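You operate a simulated robot arm through the tools that you are given. There is no shell and no other tool.

The job below is to be done with a simulated robot arm. You get a single attempt, and the scene is never put back.

Task
Stow the green line under bands 1 to 4, in that order.
Fine: use the card from the card tray and put it back in its bay.

Only the result counts: the job must be done as asked and must still hold three seconds after the hand-in. Knocking over, shifting, dropping, spilling or breaking anything else fails it.

Robot
A 6-joint arm with a two-finger gripper, fixed in place. Base frame: the origin is at the foot of the arm, x ahead of it, y to its left, z up; the work surface is at about z = 0.91. Units: m, rad, N and s.
Its first joint turns from -2.897 to 2.897 rad. Payload 2.45 kg.
Tool frame: the origin (TCP) lies between the finger pads and is the grasp point; the fingertips stand 0.02 m ahead of it; z points along the fingers, y is the line along which they close. Largest opening 0.14 m; the body of the gripper starts 0.168 m behind the TCP.
Orientation is told as [roll, pitch, yaw] about the base's x, y, z axes, in that order, counted from this pose: with the fingers straight down and closing along the base's y, the tool's x points along the base's -x, its y along +y and its z along -z.

Tools
- The arm moves only by the tool nudge_tool. Its argument "steps" is a list of rows, each a list of 7 numbers: the closure in counts, from 0 (fully open) to 255 (shut), then the shift along the tool's x, y, z in m, then the turn, a rotation vector about the tool's x, y, z in degrees. In form: [[grip, x, y, z, wx, wy, wz], ...]. A call has 1 to 20 rows; each row is the pose to reach, as a shift and turn from the pose commanded when the call began, along the tool's axes at that moment. Rows are played at 5 a second. More than 0.05 m and 0.15 rad between two rows, or a gripper value outside its range, and nothing of the call is played. A pose out of reach is approached as far as the arm can. The call stops where the force on the tool passes 90 N (or 10 N more than at its start, if that is more) or the arm is blocked; 0.2 s more then pass. Each finger travels about 0.045 m/s and halts on what it meets, pressing with about 40 N; the grip force reading is that of the motor and also rises with nothing between the fingers. The clock runs only during rows and for 0.2 s after the last one: add rows that repeat a pose to give the fingers time. The reply holds the time, the measured pose of the TCP, the force on the tool along the base axes, the opening and the grip force, in the units named above and with some noise, with the torque about the TCP (base axes, N m) and any sound that the robot's microphone picked up.
- Cameras (640 x 400 px; columns grow to the right, rows downward): "scene" is fixed at [0.3945, 0.6479, 1.6368]; the picture's right is [-0.71, -0.71, 0.00], its down [-0.62, 0.62, -0.48] and it looks along [0.34, -0.34, -0.88] (base axes); focal length 309 px, centre (320, 200). "wrist" rides on the gripper at [0.078, 0.011, -0.209] in the tool frame; the picture's right is [-0.14, 0.99, 0.00], its down [-0.92, -0.13, -0.37] and it looks along [-0.37, -0.05, 0.93] (tool axes); focal length 280 px, centre (320, 200).
- grab_frame(camera): a new picture of that camera. No time passes.
- point_at(camera, pixels): for up to 12 pixels [column, row] of the newest picture of that camera ("zoom" is the newest enlarged one), the place [x, y, z] in the base frame of the surface seen there, good to about 0.002 m, but the place of the scene camera against the robot may be out by one fixed shift of up to 0.012 m in any direction. No time passes.
- close_up(camera, box): a new picture of the part [left, top, right, bottom] of that camera's present view, enlarged. No time passes.
- sign_off(): hands the job in; it is judged then, once.

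Unless the task says otherwise, let go and move clear before handing in.

The tools are called after "Emit:" as name(argument=value, ...) on one line, values as JSON. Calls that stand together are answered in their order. nudge_tool: Moves the arm, as the interface text tells. Its arguments: {"type":"object","properties":{"steps":{"type":"array"}},"required":["steps"]} The other tools are called the same way: grab_frame (camera) takes a picture; point_at (camera, pixels) gives the place of the surface under pixels of a picture; close_up (camera, box) takes an enlarged picture of a part of a camera's view; sign_off () hands the job in.

At the start:

```text
t: 0.0
tool_pos: [0.6379, 0.1422, 1.1392]
tcp_rot: [0.001, -0.002, 0.002]
ft_force: [0.1, 0.5, 0.0]
wrist_torque: [0.03, -0.02, 0.04]
grip_width: 0.1399
grip_force: 0.0
```

scene: 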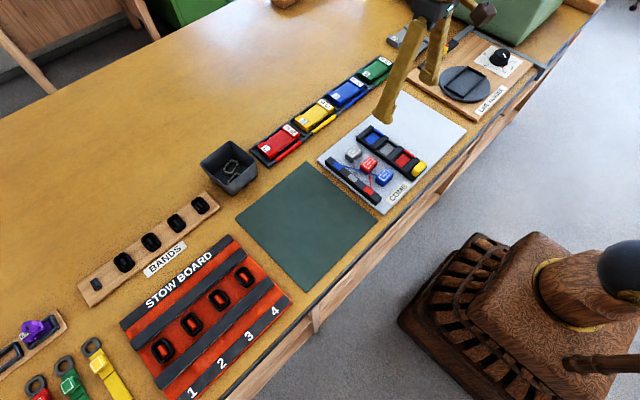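
wrist: 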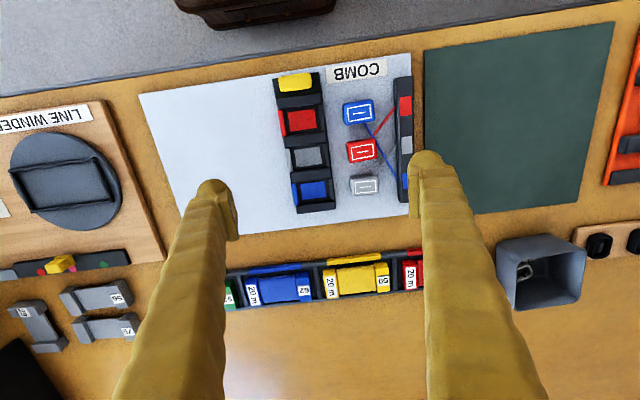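

The scene shows a stow board with four bands at about (160-250, 270-350), coloured lines/straps at the lower left (40-130, 340-400), and a card tray with colored cards around (275-380, 70-150). I'll look closer at each area before moving.

Emit:
close_up(camera="scene", box=[0, 280, 160, 400])

Emit:
close_up(camera="scene", box=[100, 220, 300, 400])

Emit:
close_up(camera="scene", box=[230, 40, 420, 170])

Emit:
close_up(camera="scene", box=[370, 0, 560, 120])

```text
3.33 times, centred on (80, 340) of scene
```

zoom: 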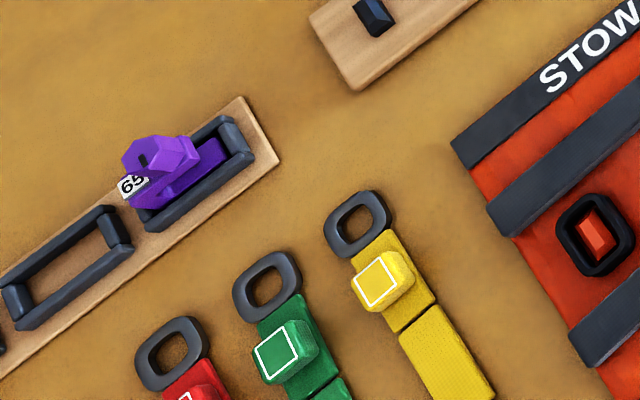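

```text
2.22 times, centred on (200, 310) of scene
```

zoom: 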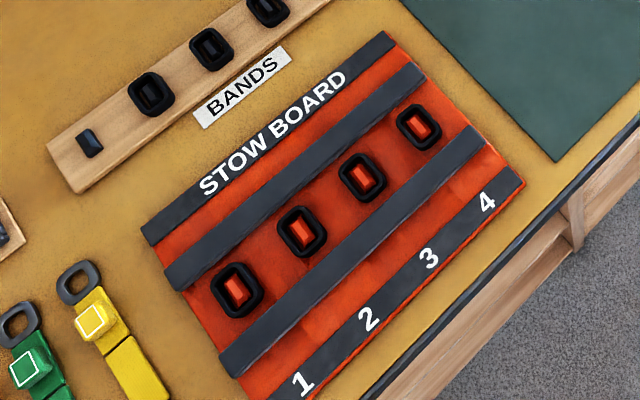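

```text
3.08 times, centred on (325, 105) of scene
```

zoom: 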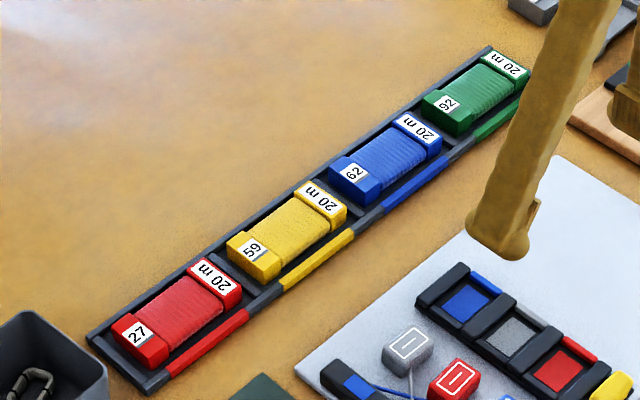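

```text
3.33 times, centred on (465, 60) of scene
```

zoom: 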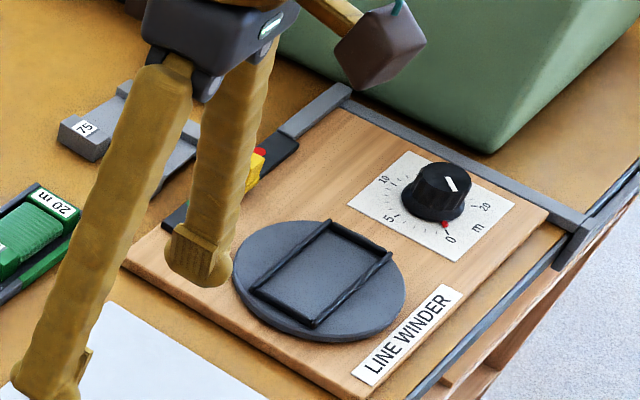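

The first views show the coloured straps at the lower left, partly cut off, plus a purple part "65" in a tray. I'll measure key places to plan a viewing move.

Emit:
grab_frame(camera="scene")

Emit:
point_at(camera="scene", pixels=[[162, 350], [192, 323], [219, 298], [244, 276], [68, 360], [95, 347], [36, 382], [35, 330], [230, 165], [300, 225], [375, 70], [120, 262]])

```text
taken
```

scene: 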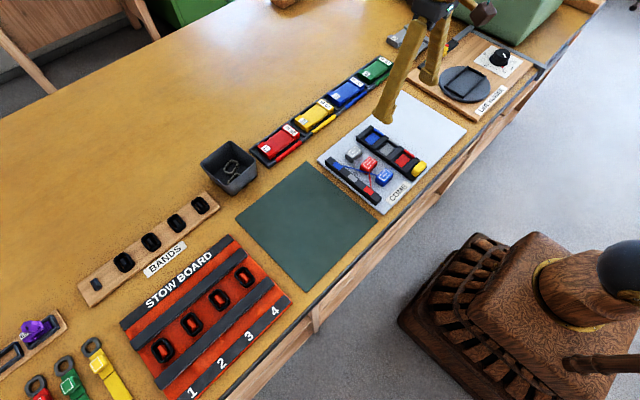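

```text
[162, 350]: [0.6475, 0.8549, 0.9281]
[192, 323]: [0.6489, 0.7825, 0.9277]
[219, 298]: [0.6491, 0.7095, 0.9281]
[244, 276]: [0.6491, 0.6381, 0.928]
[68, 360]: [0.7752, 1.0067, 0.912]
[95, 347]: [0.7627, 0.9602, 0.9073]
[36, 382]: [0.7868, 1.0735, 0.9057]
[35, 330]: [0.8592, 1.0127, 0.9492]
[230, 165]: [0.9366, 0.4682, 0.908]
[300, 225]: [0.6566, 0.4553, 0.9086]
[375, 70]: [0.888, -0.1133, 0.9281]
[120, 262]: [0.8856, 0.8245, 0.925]
```

The stow board bands measure at x≈0.65, y from 0.64 to 0.855, and the straps at lower left lie even farther out. I'll swing the arm up and left with yaw so the wrist camera looks at that area.

Emit:
nudge_tool(steps=[[0, 0.01, 0.04, -0.01, 0, 0, -4.2], [0, 0.02, 0.08, -0.02, 0, 0, -8.4], [0, 0.03, 0.12, -0.03, 0, 0, -12.6], [0, 0.04, 0.16, -0.04, 0, 0, -16.8], [0, 0.05, 0.2, -0.05, 0, 0, -21], [0, 0.06, 0.24, -0.06, 0, 0, -25.2], [0, 0.07, 0.28, -0.07, 0, 0, -29.4], [0, 0.08, 0.32, -0.08, 0, 0, -33.6], [0, 0.09, 0.36, -0.09, 0, 0, -37.8], [0, 0.1, 0.4, -0.1, 0, 0, -42], [0, 0.11, 0.44, -0.11, 0, 0, -46], [0, 0.118, 0.478, -0.12, 0, 0, -50], [0, 0.118, 0.478, -0.12, 0, 0, -50]])

Emit:
grab_frame(camera="wrist")

Emit:
grab_frame(camera="scene")

```text
t: 2.8
tool_pos: [0.5206, 0.6186, 1.2597]
tcp_rot: [0.0, 0.0, 0.873]
ft_force: [0.2, 0.6, -0.9]
wrist_torque: [0.02, -0.02, 0.02]
grip_width: 0.1401
grip_force: 0.0
```

```text
taken
```

wrist: 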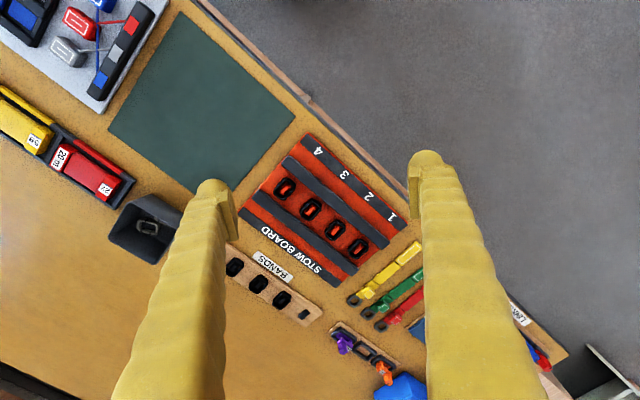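

```text
taken
```

scene: 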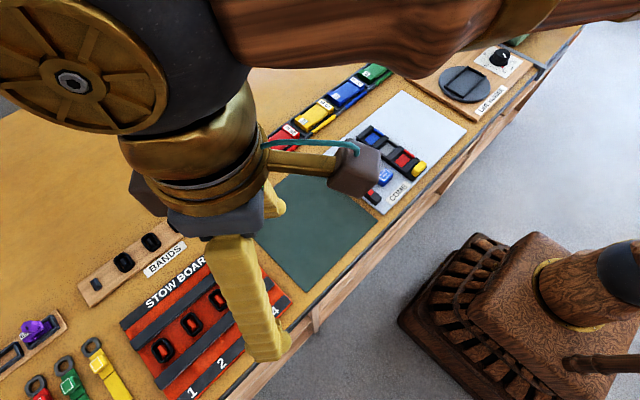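

The wrist view shows the whole left end: straps at (360-420, 250-320), a tray with purple and orange pieces at (330-390, 325-380), and a "LIN…" label at (520,315). I'll zoom in and cross-check positions with the wrist camera.

Emit:
point_at(camera="wrist", pixels=[[284, 188], [311, 208], [335, 229], [360, 248], [367, 313], [380, 325], [354, 300], [345, 343], [384, 372], [400, 390], [520, 315], [540, 350]])

Emit:
close_up(camera="wrist", box=[320, 230, 480, 400])

Emit:
close_up(camera="wrist", box=[480, 270, 640, 400])

Emit:
close_up(camera="wrist", box=[220, 130, 430, 330])

```text
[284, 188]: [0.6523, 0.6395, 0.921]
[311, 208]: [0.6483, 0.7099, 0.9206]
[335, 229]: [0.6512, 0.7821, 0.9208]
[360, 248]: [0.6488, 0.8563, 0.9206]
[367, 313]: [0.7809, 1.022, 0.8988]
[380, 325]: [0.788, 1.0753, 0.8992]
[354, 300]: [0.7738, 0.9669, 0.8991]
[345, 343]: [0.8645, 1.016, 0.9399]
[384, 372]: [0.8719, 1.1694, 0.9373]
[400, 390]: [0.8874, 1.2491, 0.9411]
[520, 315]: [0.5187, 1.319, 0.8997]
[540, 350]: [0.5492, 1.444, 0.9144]
```

```text
2.35 times, centred on (400, 315) of wrist
```

zoom: 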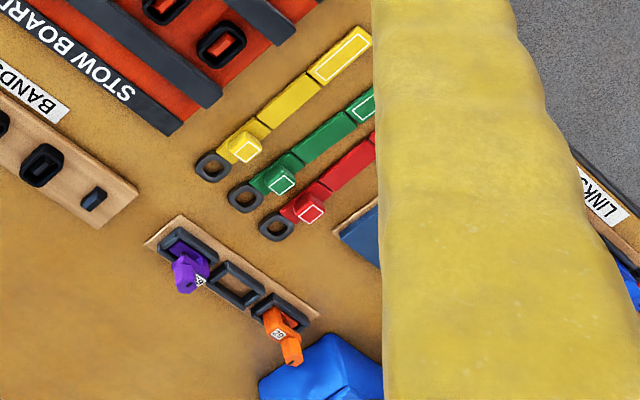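

```text
3.08 times, centred on (560, 335) of wrist
```

zoom: 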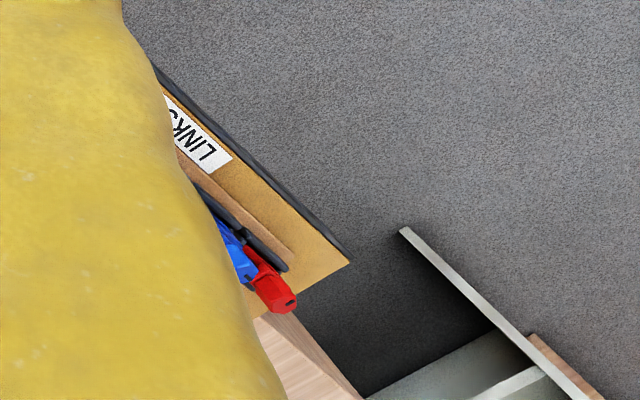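

```text
2.00 times, centred on (325, 230) of wrist
```

zoom: 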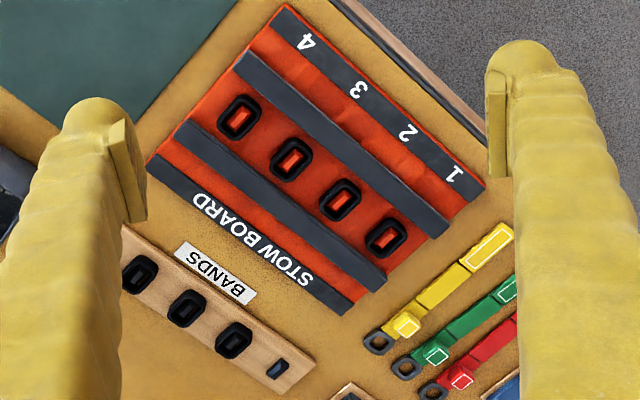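

The wrist cross-check puts the bands at z≈0.921 and the straps near (0.78, 1.02), with the finger hiding part of them. I'll swing further left and yaw so the far left end sits between the fingers.

Emit:
nudge_tool(steps=[[0, -0.015, 0.039, 0, 0, 0, -5], [0, -0.03, 0.077, 0, 0, 0, -10], [0, -0.045, 0.115, 0, 0, 0, -15], [0, -0.06, 0.154, 0, 0, 0, -20], [0, -0.0736, 0.192, 0, 0, 0, -25], [0, -0.0736, 0.192, 0, 0, 0, -30], [0, -0.0736, 0.192, 0, 0, 0, -30]])

Emit:
grab_frame(camera="wrist")

Emit:
grab_frame(camera="scene")

```text
t: 4.4
tool_pos: [0.4207, 0.7977, 1.2603]
tcp_rot: [-0.001, 0.0, 1.398]
ft_force: [0.1, 0.6, -0.9]
wrist_torque: [0.02, 0.04, 0.03]
grip_width: 0.14
grip_force: 0.1
```

```text
taken
```

wrist: 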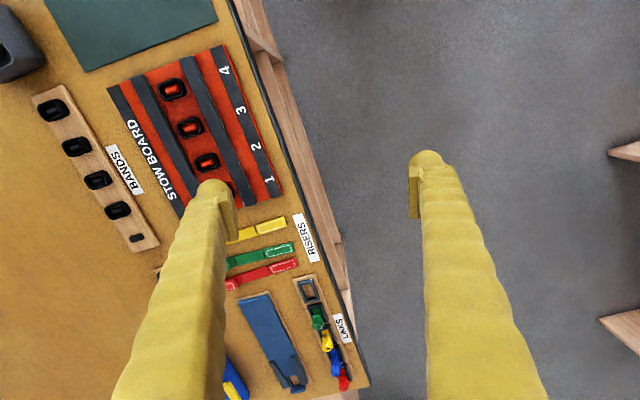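

```text
taken
```

scene: 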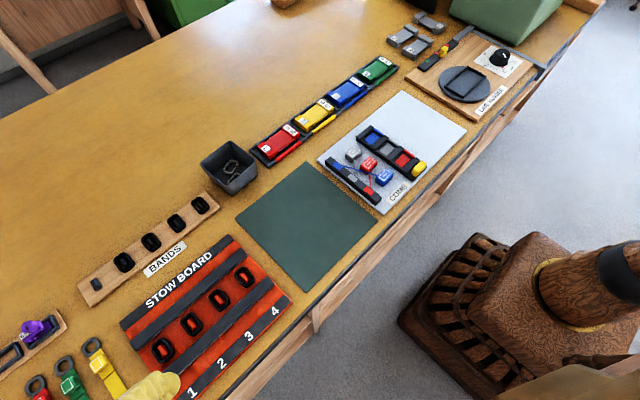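

This view reads "RISERS" on the straps at (308,238), "LINKS" at (342,328), and "BANDS" at (125,170), so the straps are risers and the lines are the "20 m" cards. I'll move in for a close look at the stow board bands.

Emit:
nudge_tool(steps=[[0, 0.0115, -0.021, 0.025, 0, 0, 3.75], [0, 0.023, -0.042, 0.05, 0, 0, 7.5], [0, 0.0345, -0.063, 0.075, 0, 0, 11.25], [0, 0.046, -0.0843, 0.1, 0, 0, 15], [0, 0.0575, -0.105, 0.125, 0, 0, 18.75], [0, 0.069, -0.1265, 0.15, 0, 0, 22.5], [0, 0.0805, -0.1475, 0.175, 0, 0, 26.25], [0, 0.092, -0.1686, 0.2, 0, 0, 30], [0, 0.092, -0.1686, 0.2, 0, 0, 30]])

Emit:
grab_frame(camera="wrist")

Emit:
close_up(camera="scene", box=[340, 30, 420, 90])

Emit:
close_up(camera="scene", box=[380, 0, 500, 90])

```text
t: 6.4
tool_pos: [0.5716, 0.6782, 1.0598]
tcp_rot: [0.001, 0.001, 0.871]
ft_force: [0.1, -0.2, -0.2]
wrist_torque: [0.0, -0.01, 0.0]
grip_width: 0.14
grip_force: 0.0
```

```text
taken
```

wrist: 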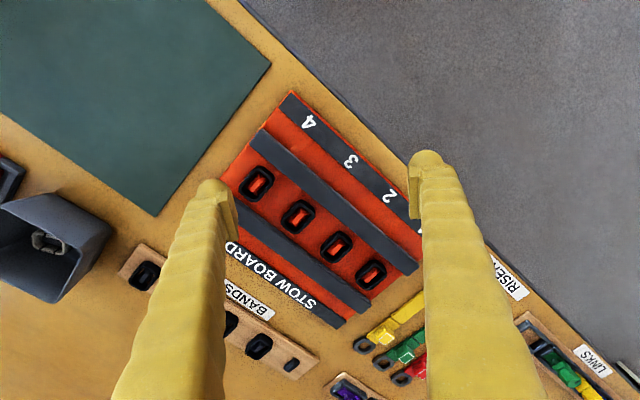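

```text
6.67 times, centred on (380, 60) of scene
```

zoom: 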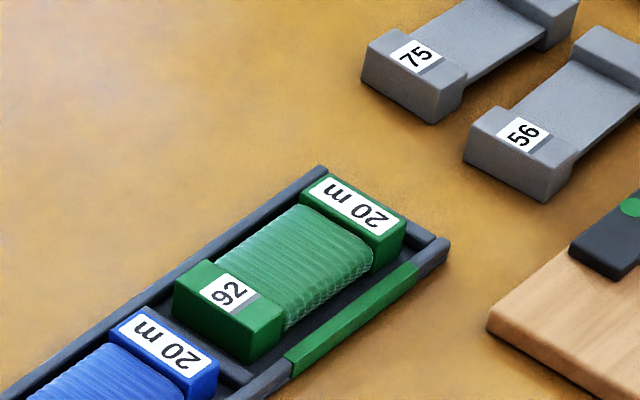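

```text
4.44 times, centred on (440, 45) of scene
```

zoom: 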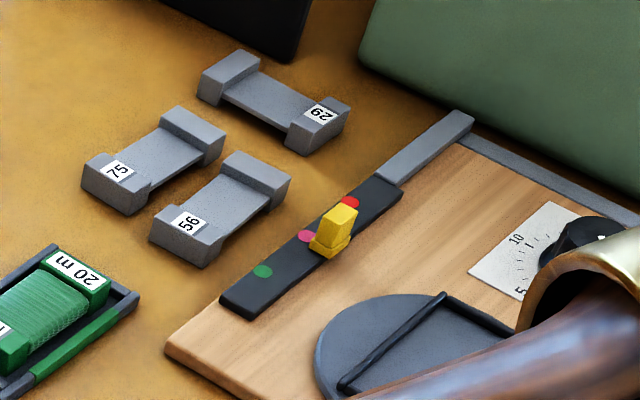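

The close-ups show the green card 92 as a dogbone-shaped card with green line wound on its waist, in a tray bay marked green. Now I'll zoom on the stow board bands to see how a line could go under them.

Emit:
close_up(camera="wrist", box=[230, 140, 330, 240])

Emit:
close_up(camera="wrist", box=[310, 200, 430, 320])

Emit:
close_up(camera="wrist", box=[220, 270, 340, 390])

Emit:
close_up(camera="scene", box=[140, 250, 270, 370])

```text
4.00 times, centred on (280, 190) of wrist
```

zoom: 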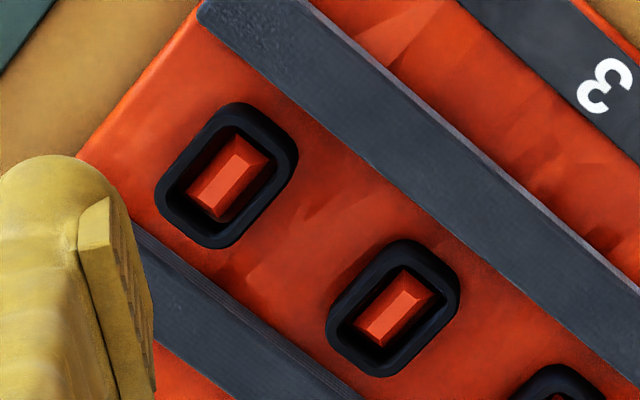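

```text
3.33 times, centred on (370, 260) of wrist
```

zoom: 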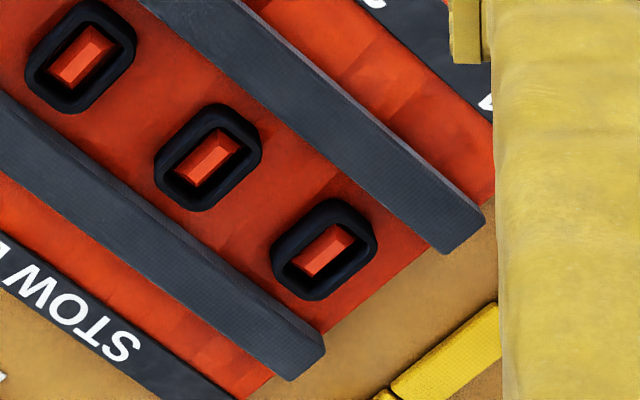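

```text
3.33 times, centred on (280, 330) of wrist
```

zoom: 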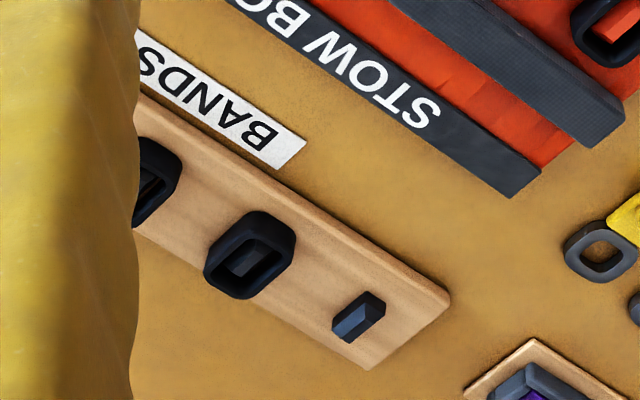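

```text
3.33 times, centred on (205, 310) of scene
```

zoom: 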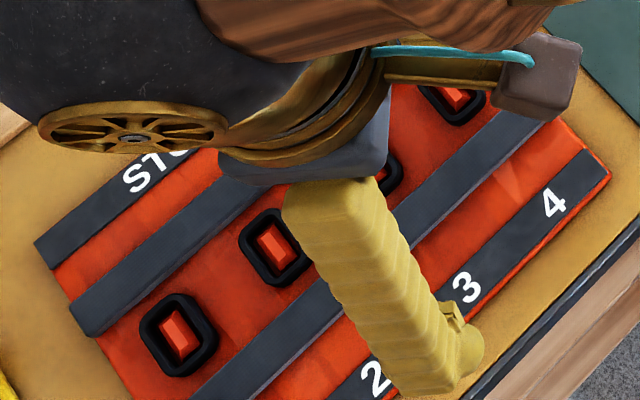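

The bands look like loose black rings sitting around red pegs (zoom (225,175) and (400,310)), and the board has two raised rails. I'll measure heights of ring, peg, board and rails.

Emit:
grab_frame(camera="wrist")

Emit:
close_up(camera="wrist", box=[280, 185, 360, 265])

```text
taken
```

wrist: 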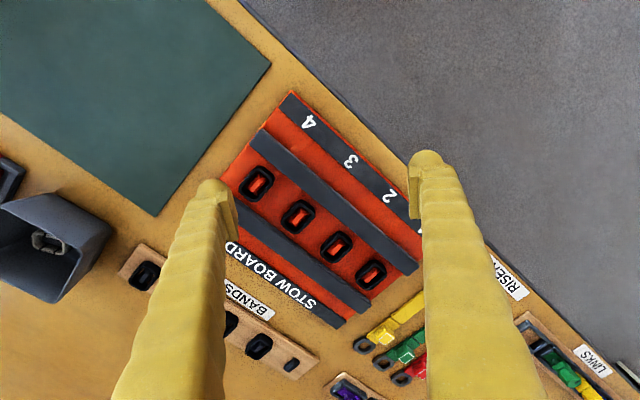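

```text
5.00 times, centred on (320, 225) of wrist
```

zoom: 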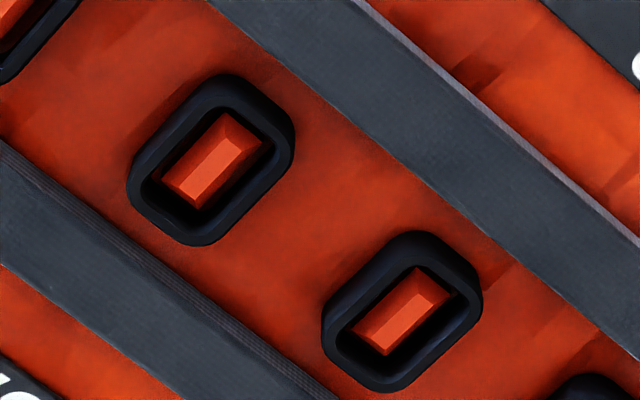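

Emit:
point_at(camera="zoom", pixels=[[212, 155], [145, 160], [275, 140], [230, 85], [190, 235], [165, 195], [320, 220], [300, 60], [70, 220], [540, 80], [405, 310], [600, 20]])

Emit:
point_at(camera="wrist", pixels=[[258, 348], [231, 320], [291, 365], [300, 372], [145, 275], [45, 240], [70, 215], [180, 100], [400, 190], [290, 300], [300, 120], [240, 180]])

```text
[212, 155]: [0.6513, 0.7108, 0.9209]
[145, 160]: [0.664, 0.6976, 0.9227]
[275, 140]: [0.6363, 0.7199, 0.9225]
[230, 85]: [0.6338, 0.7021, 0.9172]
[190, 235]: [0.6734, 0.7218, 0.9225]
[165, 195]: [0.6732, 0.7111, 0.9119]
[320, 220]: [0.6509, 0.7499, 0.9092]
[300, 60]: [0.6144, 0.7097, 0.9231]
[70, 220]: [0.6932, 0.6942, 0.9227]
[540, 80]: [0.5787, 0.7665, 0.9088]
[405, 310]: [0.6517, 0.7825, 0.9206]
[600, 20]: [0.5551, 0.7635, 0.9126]
```

```text
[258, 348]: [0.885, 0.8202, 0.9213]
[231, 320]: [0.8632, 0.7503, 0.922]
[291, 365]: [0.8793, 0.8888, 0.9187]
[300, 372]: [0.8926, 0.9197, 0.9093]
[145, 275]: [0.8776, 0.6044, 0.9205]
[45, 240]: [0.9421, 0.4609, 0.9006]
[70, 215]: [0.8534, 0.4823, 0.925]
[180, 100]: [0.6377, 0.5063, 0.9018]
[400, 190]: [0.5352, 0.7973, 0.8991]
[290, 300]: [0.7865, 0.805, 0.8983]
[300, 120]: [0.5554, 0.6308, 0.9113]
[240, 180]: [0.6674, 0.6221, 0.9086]
```

Measured: board surface z≈0.909, band ring tops ≈0.9225, peg tops ≈0.921, rails ≈0.923, table ≈0.899 (so the scene camera reads about 0.0075 high). Next I'll go look closely at the green card in the card tray.

Emit:
nudge_tool(steps=[[0, 0.0225, -0.0339, -0.01, 0, 0, 2.5], [0, 0.045, -0.0678, -0.02, 0, 0, 5], [0, 0.0675, -0.1017, -0.03, 0, 0, 7.5], [0, 0.09, -0.1356, -0.04, 0, 0, 10], [0, 0.1125, -0.1695, -0.04, 0, 0, 12.5], [0, 0.135, -0.2034, -0.04, 0, 0, 15], [0, 0.1575, -0.2373, -0.04, 0, 0, 17.5], [0, 0.18, -0.2712, -0.04, 0, 0, 20], [0, 0.2025, -0.3051, -0.04, 0, 0, 22.5], [0, 0.225, -0.339, -0.04, 0, 0, 25], [0, 0.2475, -0.3729, -0.04, 0, 0, 27.5], [0, 0.27, -0.4068, -0.04, 0, 0, 30], [0, 0.2925, -0.4407, -0.04, 0, 0, 32.5], [0, 0.315, -0.4746, -0.04, 0, 0, 35], [0, 0.3375, -0.5085, -0.04, 0, 0, 37.5], [0, 0.36, -0.5424, -0.04, 0, 0, 40], [0, 0.3825, -0.5763, -0.03, 0, 0, 42.5], [0, 0.405, -0.6102, -0.02, 0, 0, 45], [0, 0.4275, -0.6441, -0.01, 0, 0, 47.5], [0, 0.45, -0.678, 0, 0, 0, 50]])

Emit:
grab_frame(camera="wrist")

Emit:
grab_frame(camera="scene")

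```text
t: 10.6
tool_pos: [0.7997, -0.1034, 1.0597]
tcp_rot: [0.0, 0.0, -0.002]
ft_force: [-0.5, 0.0, 0.2]
wrist_torque: [-0.01, 0.03, -0.04]
grip_width: 0.1399
grip_force: 0.1
```

```text
taken
```

wrist: 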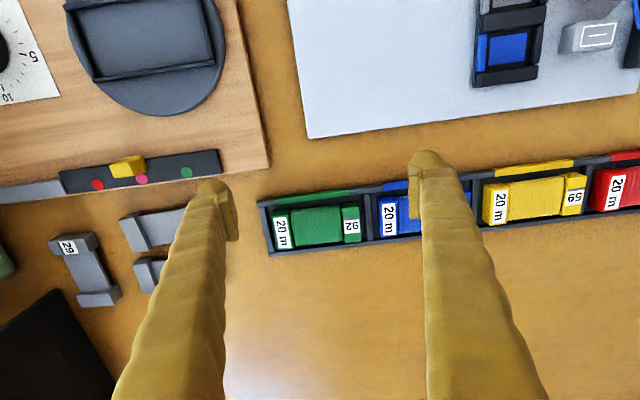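

```text
taken
```

scene: 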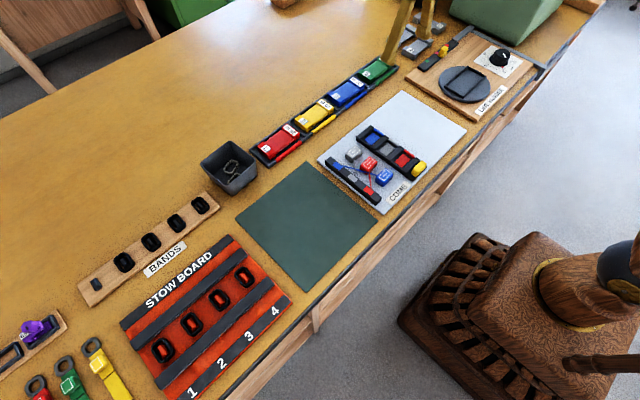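

The green card sits at wrist pixels (275-360, 205-250) in its bay with the green mark beside it. I'll zoom in and measure it.

Emit:
close_up(camera="wrist", box=[250, 170, 400, 270])

Emit:
close_up(camera="scene", box=[345, 40, 425, 95])

Emit:
close_up(camera="scene", box=[315, 110, 445, 220])

Emit:
close_up(camera="scene", box=[180, 120, 280, 210])

```text
4.00 times, centred on (325, 220) of wrist
```

zoom: 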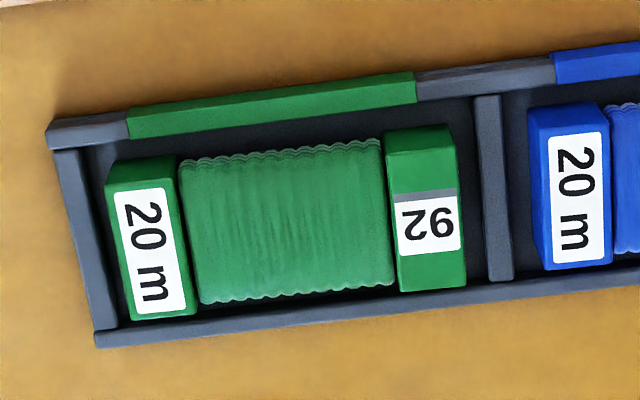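

```text
7.27 times, centred on (385, 68) of scene
```

zoom: 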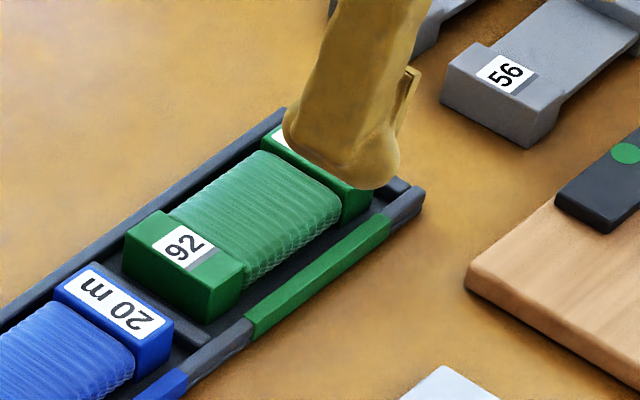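

```text
3.64 times, centred on (380, 165) of scene
```

zoom: 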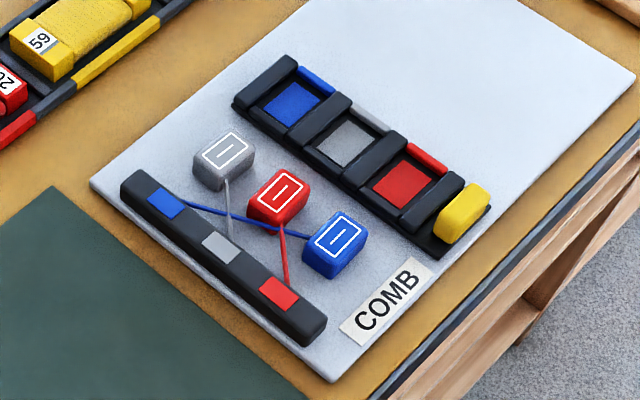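

```text
4.44 times, centred on (230, 165) of scene
```

zoom: 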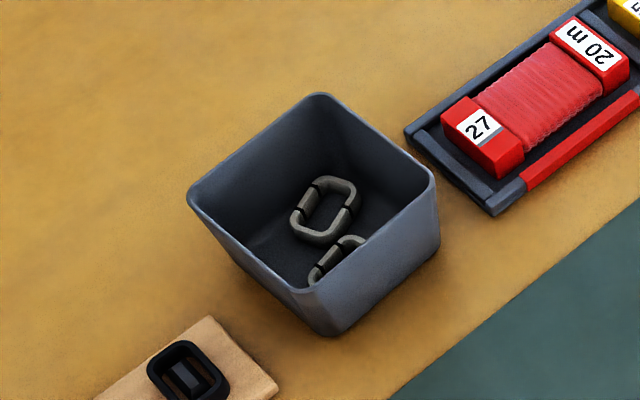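

The green card has a "20 m" end, a "92" end and the line wound between; no free line end is visible yet. I'll measure the card and its bay.

Emit:
close_up(camera="wrist", box=[250, 170, 400, 270])

Emit:
point_at(camera="zoom", pixels=[[110, 190], [175, 175], [140, 310], [190, 300], [395, 155], [445, 155], [405, 285], [460, 280], [290, 225], [215, 180], [300, 340], [270, 110]])

Emit:
point_at(camera="zoom", pixels=[[75, 230], [490, 200], [95, 170], [470, 130], [110, 165], [170, 160], [430, 130], [295, 150], [300, 295], [480, 300], [380, 160], [195, 200]])

```text
4.00 times, centred on (325, 220) of wrist
```

zoom: 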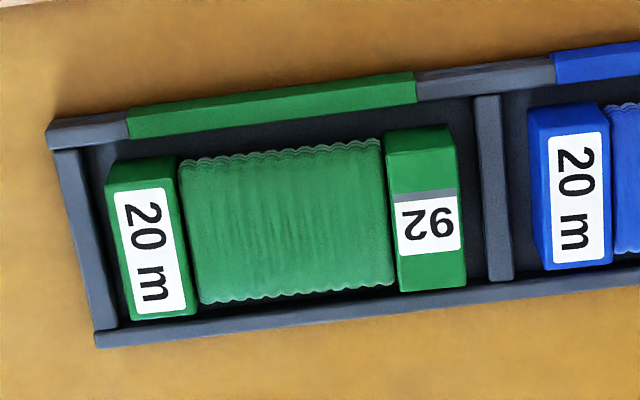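

```text
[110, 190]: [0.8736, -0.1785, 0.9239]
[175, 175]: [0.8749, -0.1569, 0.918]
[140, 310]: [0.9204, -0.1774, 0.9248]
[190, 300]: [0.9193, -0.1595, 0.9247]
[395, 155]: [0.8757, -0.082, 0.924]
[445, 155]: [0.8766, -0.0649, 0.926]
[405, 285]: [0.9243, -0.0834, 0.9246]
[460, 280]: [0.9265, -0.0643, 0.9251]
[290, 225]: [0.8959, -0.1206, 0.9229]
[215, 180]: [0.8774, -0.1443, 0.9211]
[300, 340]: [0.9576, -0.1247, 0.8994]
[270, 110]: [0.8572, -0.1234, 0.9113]
```

```text
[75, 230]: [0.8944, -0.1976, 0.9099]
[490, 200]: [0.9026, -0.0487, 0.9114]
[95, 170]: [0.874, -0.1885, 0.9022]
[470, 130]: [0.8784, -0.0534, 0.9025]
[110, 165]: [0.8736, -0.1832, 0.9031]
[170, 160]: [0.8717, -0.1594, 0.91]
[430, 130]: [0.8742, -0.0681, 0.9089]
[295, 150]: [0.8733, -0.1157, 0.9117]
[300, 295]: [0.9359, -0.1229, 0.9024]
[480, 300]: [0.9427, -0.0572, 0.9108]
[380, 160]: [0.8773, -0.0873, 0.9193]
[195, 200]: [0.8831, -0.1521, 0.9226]
```

The green card spans x≈0.872–0.925, y≈-0.180 to -0.062, top z≈0.925, bay rim z≈0.911. I'll turn the gripper 90° so the fingers close along x over the wound waist, centred over (0.898, -0.121).

Emit:
nudge_tool(steps=[[0, -0.009, -0.002, 0, 0, 0, -8.2], [0, -0.018, -0.004, 0, 0, 0, -16.4], [0, -0.027, -0.006, 0, 0, 0, -24.6], [0, -0.036, -0.008, 0, 0, 0, -32.8], [0, -0.045, -0.01, 0, 0, 0, -41], [0, -0.054, -0.012, 0, 0, 0, -49.2], [0, -0.063, -0.014, 0, 0, 0, -57.4], [0, -0.072, -0.016, 0, 0, 0, -65.6], [0, -0.081, -0.017, 0, 0, 0, -73.8], [0, -0.09, -0.0175, 0, 0, 0, -82], [0, -0.098, -0.0175, 0, 0, 0, -90], [0, -0.098, -0.0175, 0, 0, 0, -90]])

Emit:
grab_frame(camera="wrist")

```text
t: 13.2
tool_pos: [0.8983, -0.119, 1.0598]
tcp_rot: [0.0, 0.0, 1.569]
ft_force: [-0.4, 0.3, -0.2]
wrist_torque: [-0.01, 0.0, 0.02]
grip_width: 0.1398
grip_force: 0.0
```

```text
taken
```

wrist: 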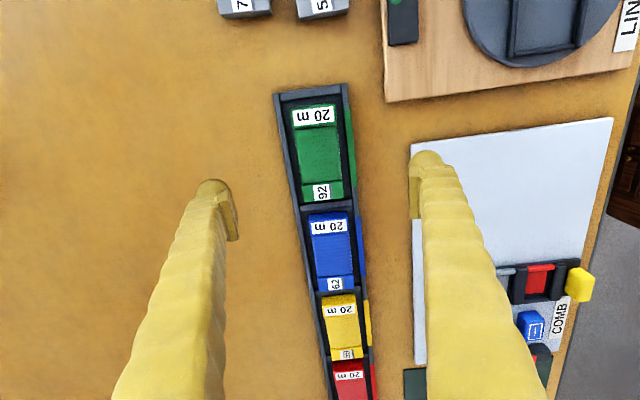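

The fingers now straddle the tray at yaw 90° with the green card at (290-345, 105-200). I'll refine the card's edges from this view.

Emit:
close_up(camera="wrist", box=[260, 75, 380, 225])

Emit:
point_at(camera="wrist", pixels=[[294, 118], [333, 114], [299, 165], [342, 165], [303, 192], [341, 190], [318, 150], [285, 150], [348, 150], [320, 93], [323, 205], [315, 116]])

```text
2.67 times, centred on (320, 150) of wrist
```

zoom: 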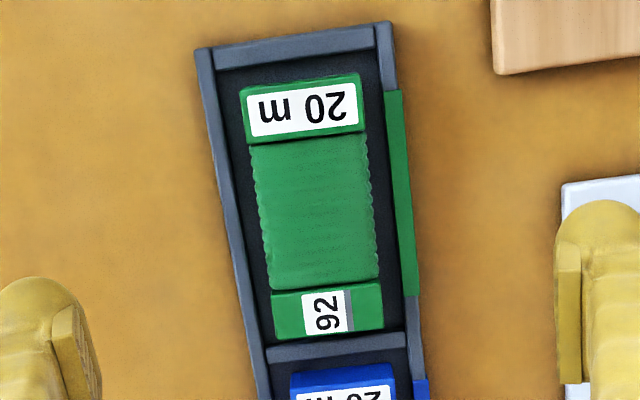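

```text
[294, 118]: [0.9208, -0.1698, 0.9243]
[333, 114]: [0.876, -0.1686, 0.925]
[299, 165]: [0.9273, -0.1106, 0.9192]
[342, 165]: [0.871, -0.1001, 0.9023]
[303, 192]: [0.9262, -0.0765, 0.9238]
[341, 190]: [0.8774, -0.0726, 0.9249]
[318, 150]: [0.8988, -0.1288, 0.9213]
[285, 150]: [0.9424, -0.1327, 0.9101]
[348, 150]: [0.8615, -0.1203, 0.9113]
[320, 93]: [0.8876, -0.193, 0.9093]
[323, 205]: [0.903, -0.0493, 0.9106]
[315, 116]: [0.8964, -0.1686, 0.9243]
```

From here the card centre is about (0.900, -0.121) and the tray is turned about -3° (edges at (0.8944,-0.198) and (0.9026,-0.049)). I'll align to that and descend to just above the rim height, then check.

Emit:
nudge_tool(steps=[[0, 0.002, -0.002, 0.03, 0, 0, 3], [0, 0.002, -0.002, 0.06, 0, 0, 3], [0, 0.002, -0.002, 0.09, 0, 0, 3], [0, 0.002, -0.002, 0.11, 0, 0, 3], [0, 0.002, -0.002, 0.11, 0, 0, 3]])

Emit:
grab_frame(camera="wrist")

Emit:
close_up(camera="scene", box=[330, 20, 450, 110])

```text
t: 14.4
tool_pos: [0.8998, -0.1206, 0.9504]
tcp_rot: [0.001, -0.002, 1.516]
ft_force: [0.1, 0.4, 0.7]
wrist_torque: [0.01, 0.01, 0.02]
grip_width: 0.14
grip_force: 0.1
```

```text
taken
```

wrist: 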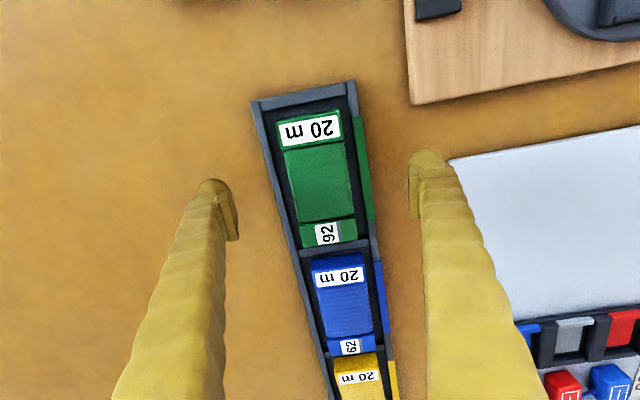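

```text
4.44 times, centred on (390, 65) of scene
```

zoom: 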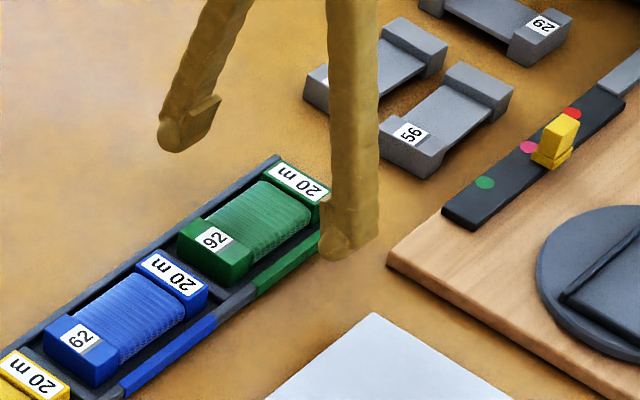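

The fingers straddle the waist of the green card symmetrically. I'll descend to TCP z≈0.934 (tips just over the rim) and close on the waist.

Emit:
nudge_tool(steps=[[0, 0, 0, 0.008, 0, 0, 0], [0, 0, 0, 0.0165, 0, 0, 0], [120, 0, 0, 0.0165, 0, 0, 0], [160, 0, 0, 0.0165, 0, 0, 0], [200, 0, 0, 0.0165, 0, 0, 0], [230, 0, 0, 0.0165, 0, 0, 0], [230, 0, 0, 0.0165, 0, 0, 0], [230, 0, 0, 0.0165, 0, 0, 0], [230, 0, 0, 0.0165, 0, 0, 0], [230, 0, 0, 0.0165, 0, 0, 0]])

Emit:
grab_frame(camera="wrist")

Emit:
close_up(camera="scene", box=[330, 20, 450, 110])

```text
t: 16.5
tool_pos: [0.9018, -0.1209, 0.9426]
tcp_rot: [-0.009, 0.001, 1.516]
ft_force: [-4.1, 1.3, 34.7]
wrist_torque: [0.13, 0.24, -0.05]
grip_width: 0.006
grip_force: 7.1
stopped in row 10: the force on the tool passed its limit at 98 N (the readings are from after the stop); the commanded pose is now the measured one
```

```text
taken
```

wrist: 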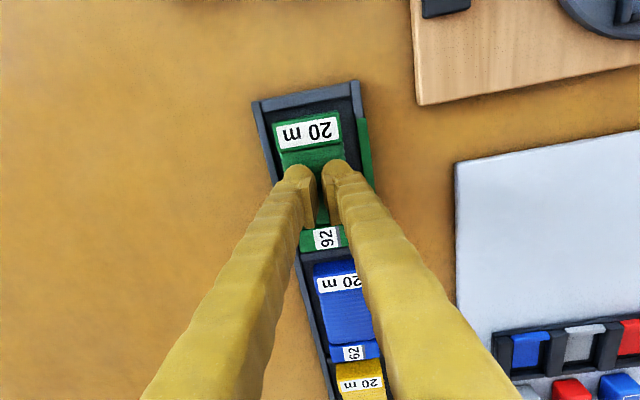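

```text
4.44 times, centred on (390, 65) of scene
```

zoom: 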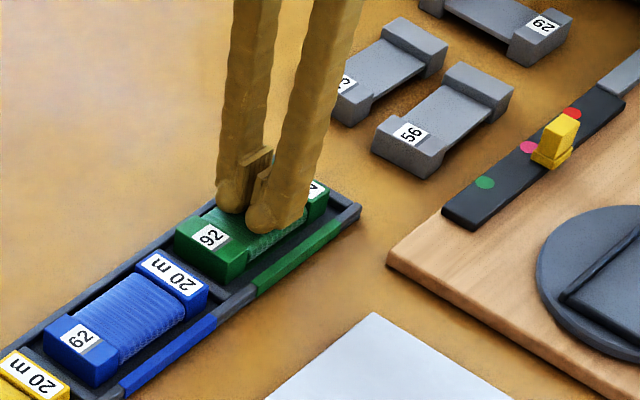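

The fingers rode up over the rounded wound waist (opening 0.006, 98 N stop), so that grip was too shallow. I'll lift straight up first, then open and look at whether the card moved.

Emit:
nudge_tool(steps=[[230, 0, 0, -0.015, 0, 0, 0], [230, 0, 0, -0.04, 0, 0, 0], [0, 0, 0, -0.05, 0, 0, 0], [0, 0, 0, -0.05, 0, 0, 0], [0, 0, 0, -0.05, 0, 0, 0], [0, 0, 0, -0.05, 0, 0, 0], [0, 0, 0, -0.05, 0, 0, 0], [0, 0, 0, -0.05, 0, 0, 0], [0, 0, 0, -0.05, 0, 0, 0], [0, 0, 0, -0.05, 0, 0, 0]])

Emit:
close_up(camera="wrist", box=[240, 75, 400, 245])

Emit:
grab_frame(camera="wrist")

```text
t: 18.7
tool_pos: [0.9005, -0.1212, 0.99]
tcp_rot: [-0.005, 0.001, 1.52]
ft_force: [0.2, -0.3, 0.4]
wrist_torque: [-0.02, -0.02, 0.02]
grip_width: 0.1401
grip_force: 0.1
```

```text
2.35 times, centred on (320, 160) of wrist
```

zoom: 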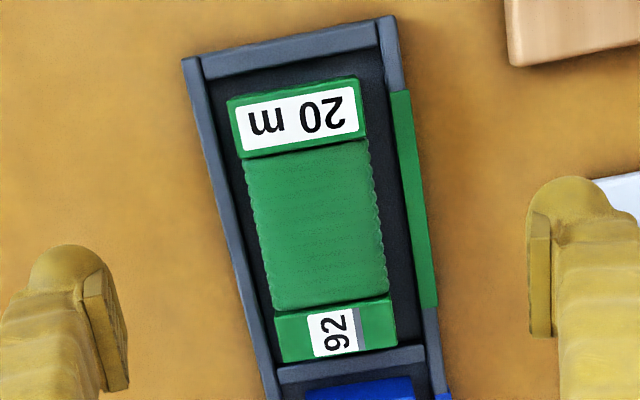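

```text
taken
```

wrist: 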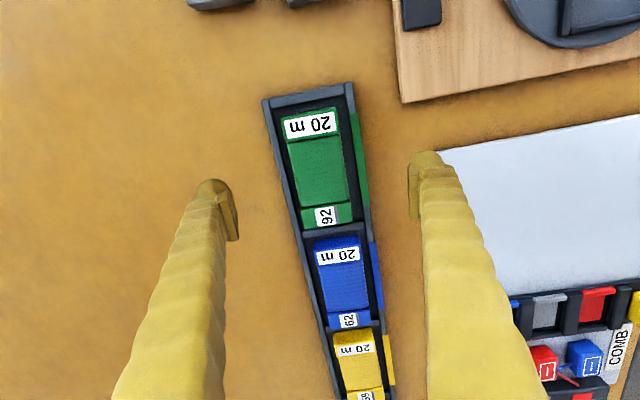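

The card stayed in its bay. I'll measure both end blocks precisely to grip an end block's flat sides instead.

Emit:
point_at(camera="zoom", pixels=[[235, 120], [358, 100], [245, 152], [360, 133], [280, 325], [388, 310], [285, 357], [390, 342], [210, 200], [415, 200], [340, 370], [290, 60]])

Emit:
point_at(camera="zoom", pixels=[[300, 90], [300, 148], [335, 335], [250, 230], [380, 230], [320, 220], [265, 300], [390, 290], [228, 250], [400, 250], [345, 385], [355, 350]])

```text
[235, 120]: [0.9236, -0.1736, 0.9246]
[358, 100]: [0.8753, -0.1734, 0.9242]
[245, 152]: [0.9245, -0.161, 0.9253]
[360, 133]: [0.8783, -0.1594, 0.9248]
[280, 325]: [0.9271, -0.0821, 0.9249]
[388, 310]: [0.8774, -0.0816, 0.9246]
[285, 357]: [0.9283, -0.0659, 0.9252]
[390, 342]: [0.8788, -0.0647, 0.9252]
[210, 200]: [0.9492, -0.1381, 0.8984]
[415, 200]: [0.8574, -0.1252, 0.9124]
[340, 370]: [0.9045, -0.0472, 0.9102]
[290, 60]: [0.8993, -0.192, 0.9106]
```

```text
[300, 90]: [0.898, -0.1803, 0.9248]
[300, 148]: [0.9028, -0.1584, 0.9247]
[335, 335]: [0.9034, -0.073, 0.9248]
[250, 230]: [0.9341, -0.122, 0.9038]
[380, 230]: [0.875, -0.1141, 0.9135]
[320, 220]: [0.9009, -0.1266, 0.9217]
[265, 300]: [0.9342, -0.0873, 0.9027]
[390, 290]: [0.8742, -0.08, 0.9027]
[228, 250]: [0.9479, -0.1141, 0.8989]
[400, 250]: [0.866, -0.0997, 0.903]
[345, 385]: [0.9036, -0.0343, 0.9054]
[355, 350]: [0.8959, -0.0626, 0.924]
```

The "20 m" block spans x 0.8745–0.9245, y -0.181 to -0.159 with flat sides. I'll move over it at (0.8995, -0.170), pre-close to about 0.08, lower to tips just above the rim, and grip it.

Emit:
nudge_tool(steps=[[0, 0.024, -0.0008, 0, 0, 0, 0], [60, 0.0488, -0.0015, 0, 0, 0, 0], [109, 0.0488, -0.0015, 0.015, 0, 0, 0], [109, 0.0488, -0.0015, 0.03, 0, 0, 0], [109, 0.0488, -0.0015, 0.045, 0, 0, 0], [109, 0.0488, -0.0015, 0.052, 0, 0, 0], [109, 0.0488, -0.0015, 0.0575, 0, 0, 0], [109, 0.0488, -0.0015, 0.0575, 0, 0, 0]])

Emit:
grab_frame(camera="wrist")

Emit:
close_up(camera="scene", box=[340, 30, 430, 100])

```text
t: 20.5
tool_pos: [0.9001, -0.1709, 0.9328]
tcp_rot: [-0.006, 0.001, 1.519]
ft_force: [0.0, -0.5, -0.7]
wrist_torque: [0.0, -0.01, -0.01]
grip_width: 0.0802
grip_force: 0.0
```

```text
taken
```

wrist: 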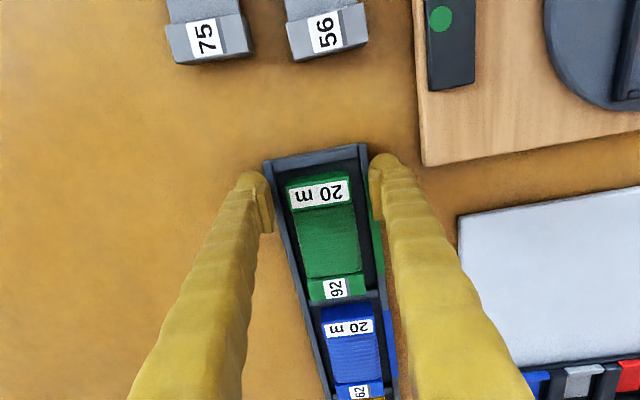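

```text
5.71 times, centred on (385, 65) of scene
```

zoom: 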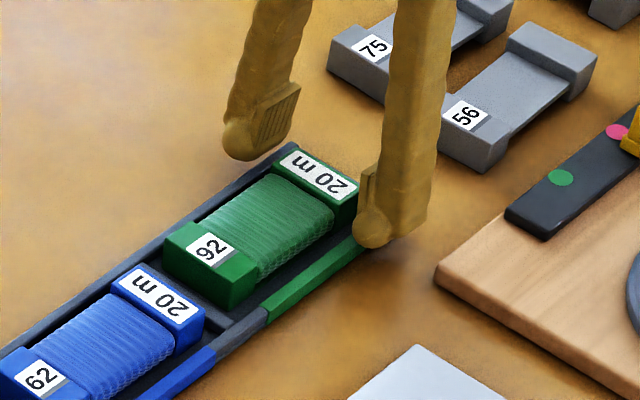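

No contact yet, tips at about 0.913 on either side of the "20 m" block. I'll lower 1 mm and close gently, checking the width.

Emit:
nudge_tool(steps=[[109, 0, 0, 0.001, 0, 0, 0], [140, 0, 0, 0.001, 0, 0, 0], [160, 0, 0, 0.001, 0, 0, 0], [170, 0, 0, 0.001, 0, 0, 0], [170, 0, 0, 0.001, 0, 0, 0], [170, 0, 0, 0.001, 0, 0, 0], [170, 0, 0, 0.001, 0, 0, 0]])

Emit:
grab_frame(camera="wrist")

Emit:
close_up(camera="scene", box=[340, 30, 430, 100])

```text
t: 22.1
tool_pos: [0.8994, -0.1699, 0.9307]
tcp_rot: [-0.005, 0.0, 1.519]
ft_force: [-1.0, -0.7, 4.4]
wrist_torque: [0.02, 0.14, 0.02]
grip_width: 0.0525
grip_force: 40.4
```

```text
taken
```

wrist: 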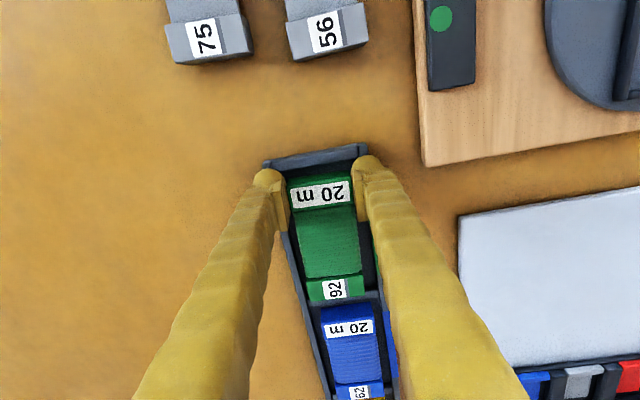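

```text
5.71 times, centred on (385, 65) of scene
```

zoom: 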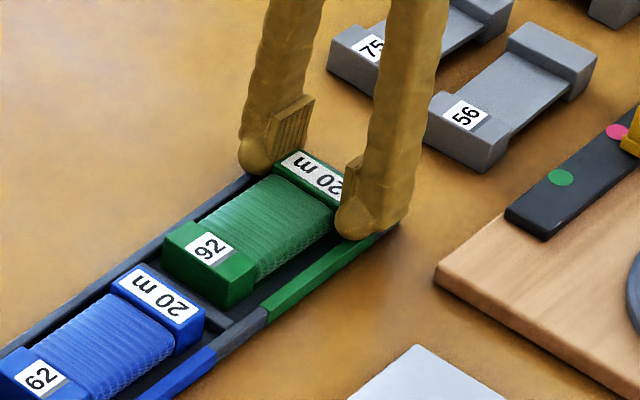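

The fingers hold the "20 m" block at 0.0525 m with 40 N. I'll lift slowly and check the hold.

Emit:
nudge_tool(steps=[[172, 0, 0, -0.005, 0, 0, 0], [172, 0, 0, -0.012, 0, 0, 0], [172, 0, 0, -0.02, 0, 0, 0], [172, 0, 0, -0.03, 0, 0, 0], [172, 0, 0, -0.03, 0, 0, 0]])

Emit:
grab_frame(camera="wrist")

Emit:
close_up(camera="scene", box=[320, 10, 450, 110])

```text
t: 23.3
tool_pos: [0.9, -0.1712, 0.9611]
tcp_rot: [-0.004, 0.002, 1.518]
ft_force: [0.8, 0.2, -0.3]
wrist_torque: [-0.05, -0.01, -0.03]
grip_width: 0.0527
grip_force: 40.3
```

```text
taken
```

wrist: 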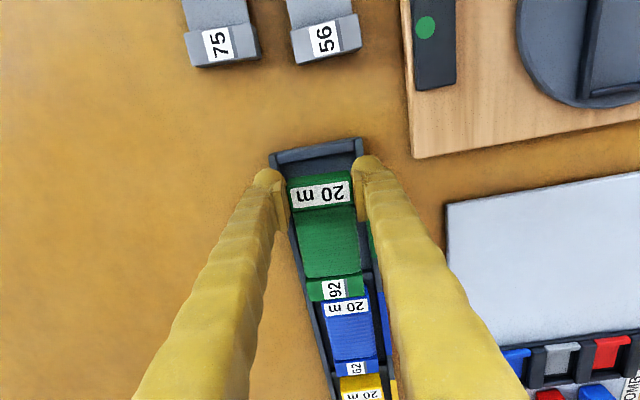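

```text
4.00 times, centred on (385, 60) of scene
```

zoom: 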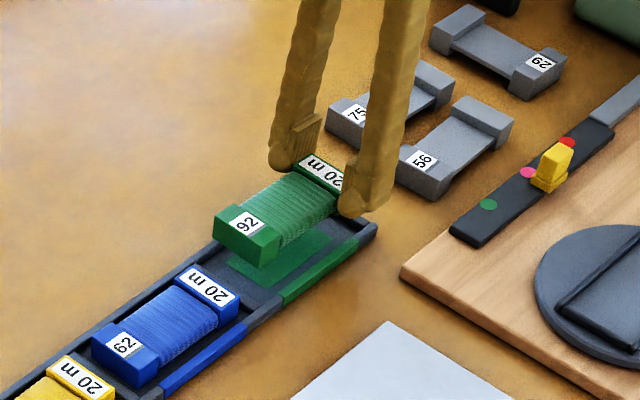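

The card is up, level and firmly held (zoom (285,210)), with no trailing line yet. I'll carry it at about z=1.03 toward the stow board.

Emit:
nudge_tool(steps=[[175, 0, 0, -0.03, 0, 0, 0], [175, -0.0451, 0.0156, -0.04, 0, 0, 0], [175, -0.0902, 0.0312, -0.05, 0, 0, 0], [175, -0.1353, 0.0467, -0.06, 0, 0, 0], [175, -0.1804, 0.0623, -0.07, 0, 0, 0], [175, -0.2255, 0.0779, -0.07, 0, 0, 0], [175, -0.2706, 0.0935, -0.07, 0, 0, 0], [175, -0.3157, 0.1091, -0.07, 0, 0, 0], [175, -0.3608, 0.1246, -0.07, 0, 0, 0], [175, -0.4059, 0.1402, -0.07, 0, 0, 0], [175, -0.451, 0.1558, -0.07, 0, 0, 0], [175, -0.4961, 0.1714, -0.07, 0, 0, 0], [175, -0.5412, 0.187, -0.07, 0, 0, 0], [175, -0.5863, 0.2025, -0.07, 0, 0, 0], [175, -0.6314, 0.2181, -0.07, 0, 0, 0], [175, -0.6765, 0.2337, -0.07, 0, 0, 0], [175, -0.6765, 0.2337, -0.07, 0, 0, 0]])

Emit:
grab_frame(camera="wrist")

Emit:
grab_frame(camera="scene")

```text
t: 26.9
tool_pos: [0.7021, 0.5176, 1.0295]
tcp_rot: [-0.005, 0.002, 1.516]
ft_force: [1.2, 0.2, -0.5]
wrist_torque: [-0.01, -0.03, 0.0]
grip_width: 0.0524
grip_force: 39.8
```

```text
taken
```

wrist: 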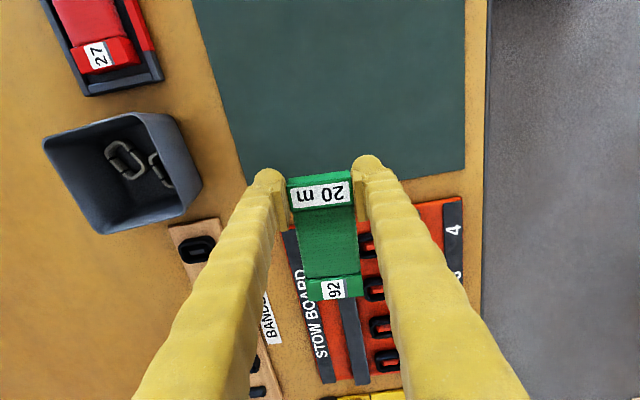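

```text
taken
```

scene: 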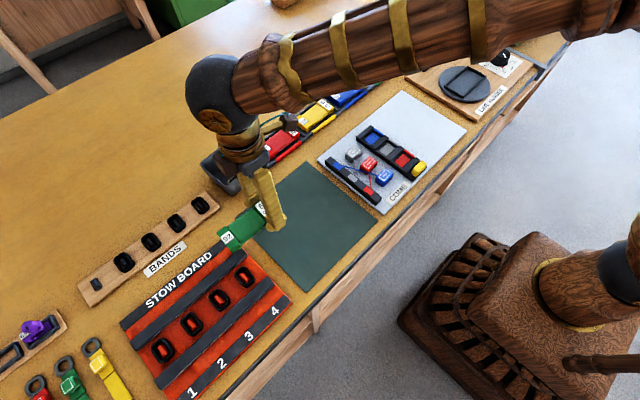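

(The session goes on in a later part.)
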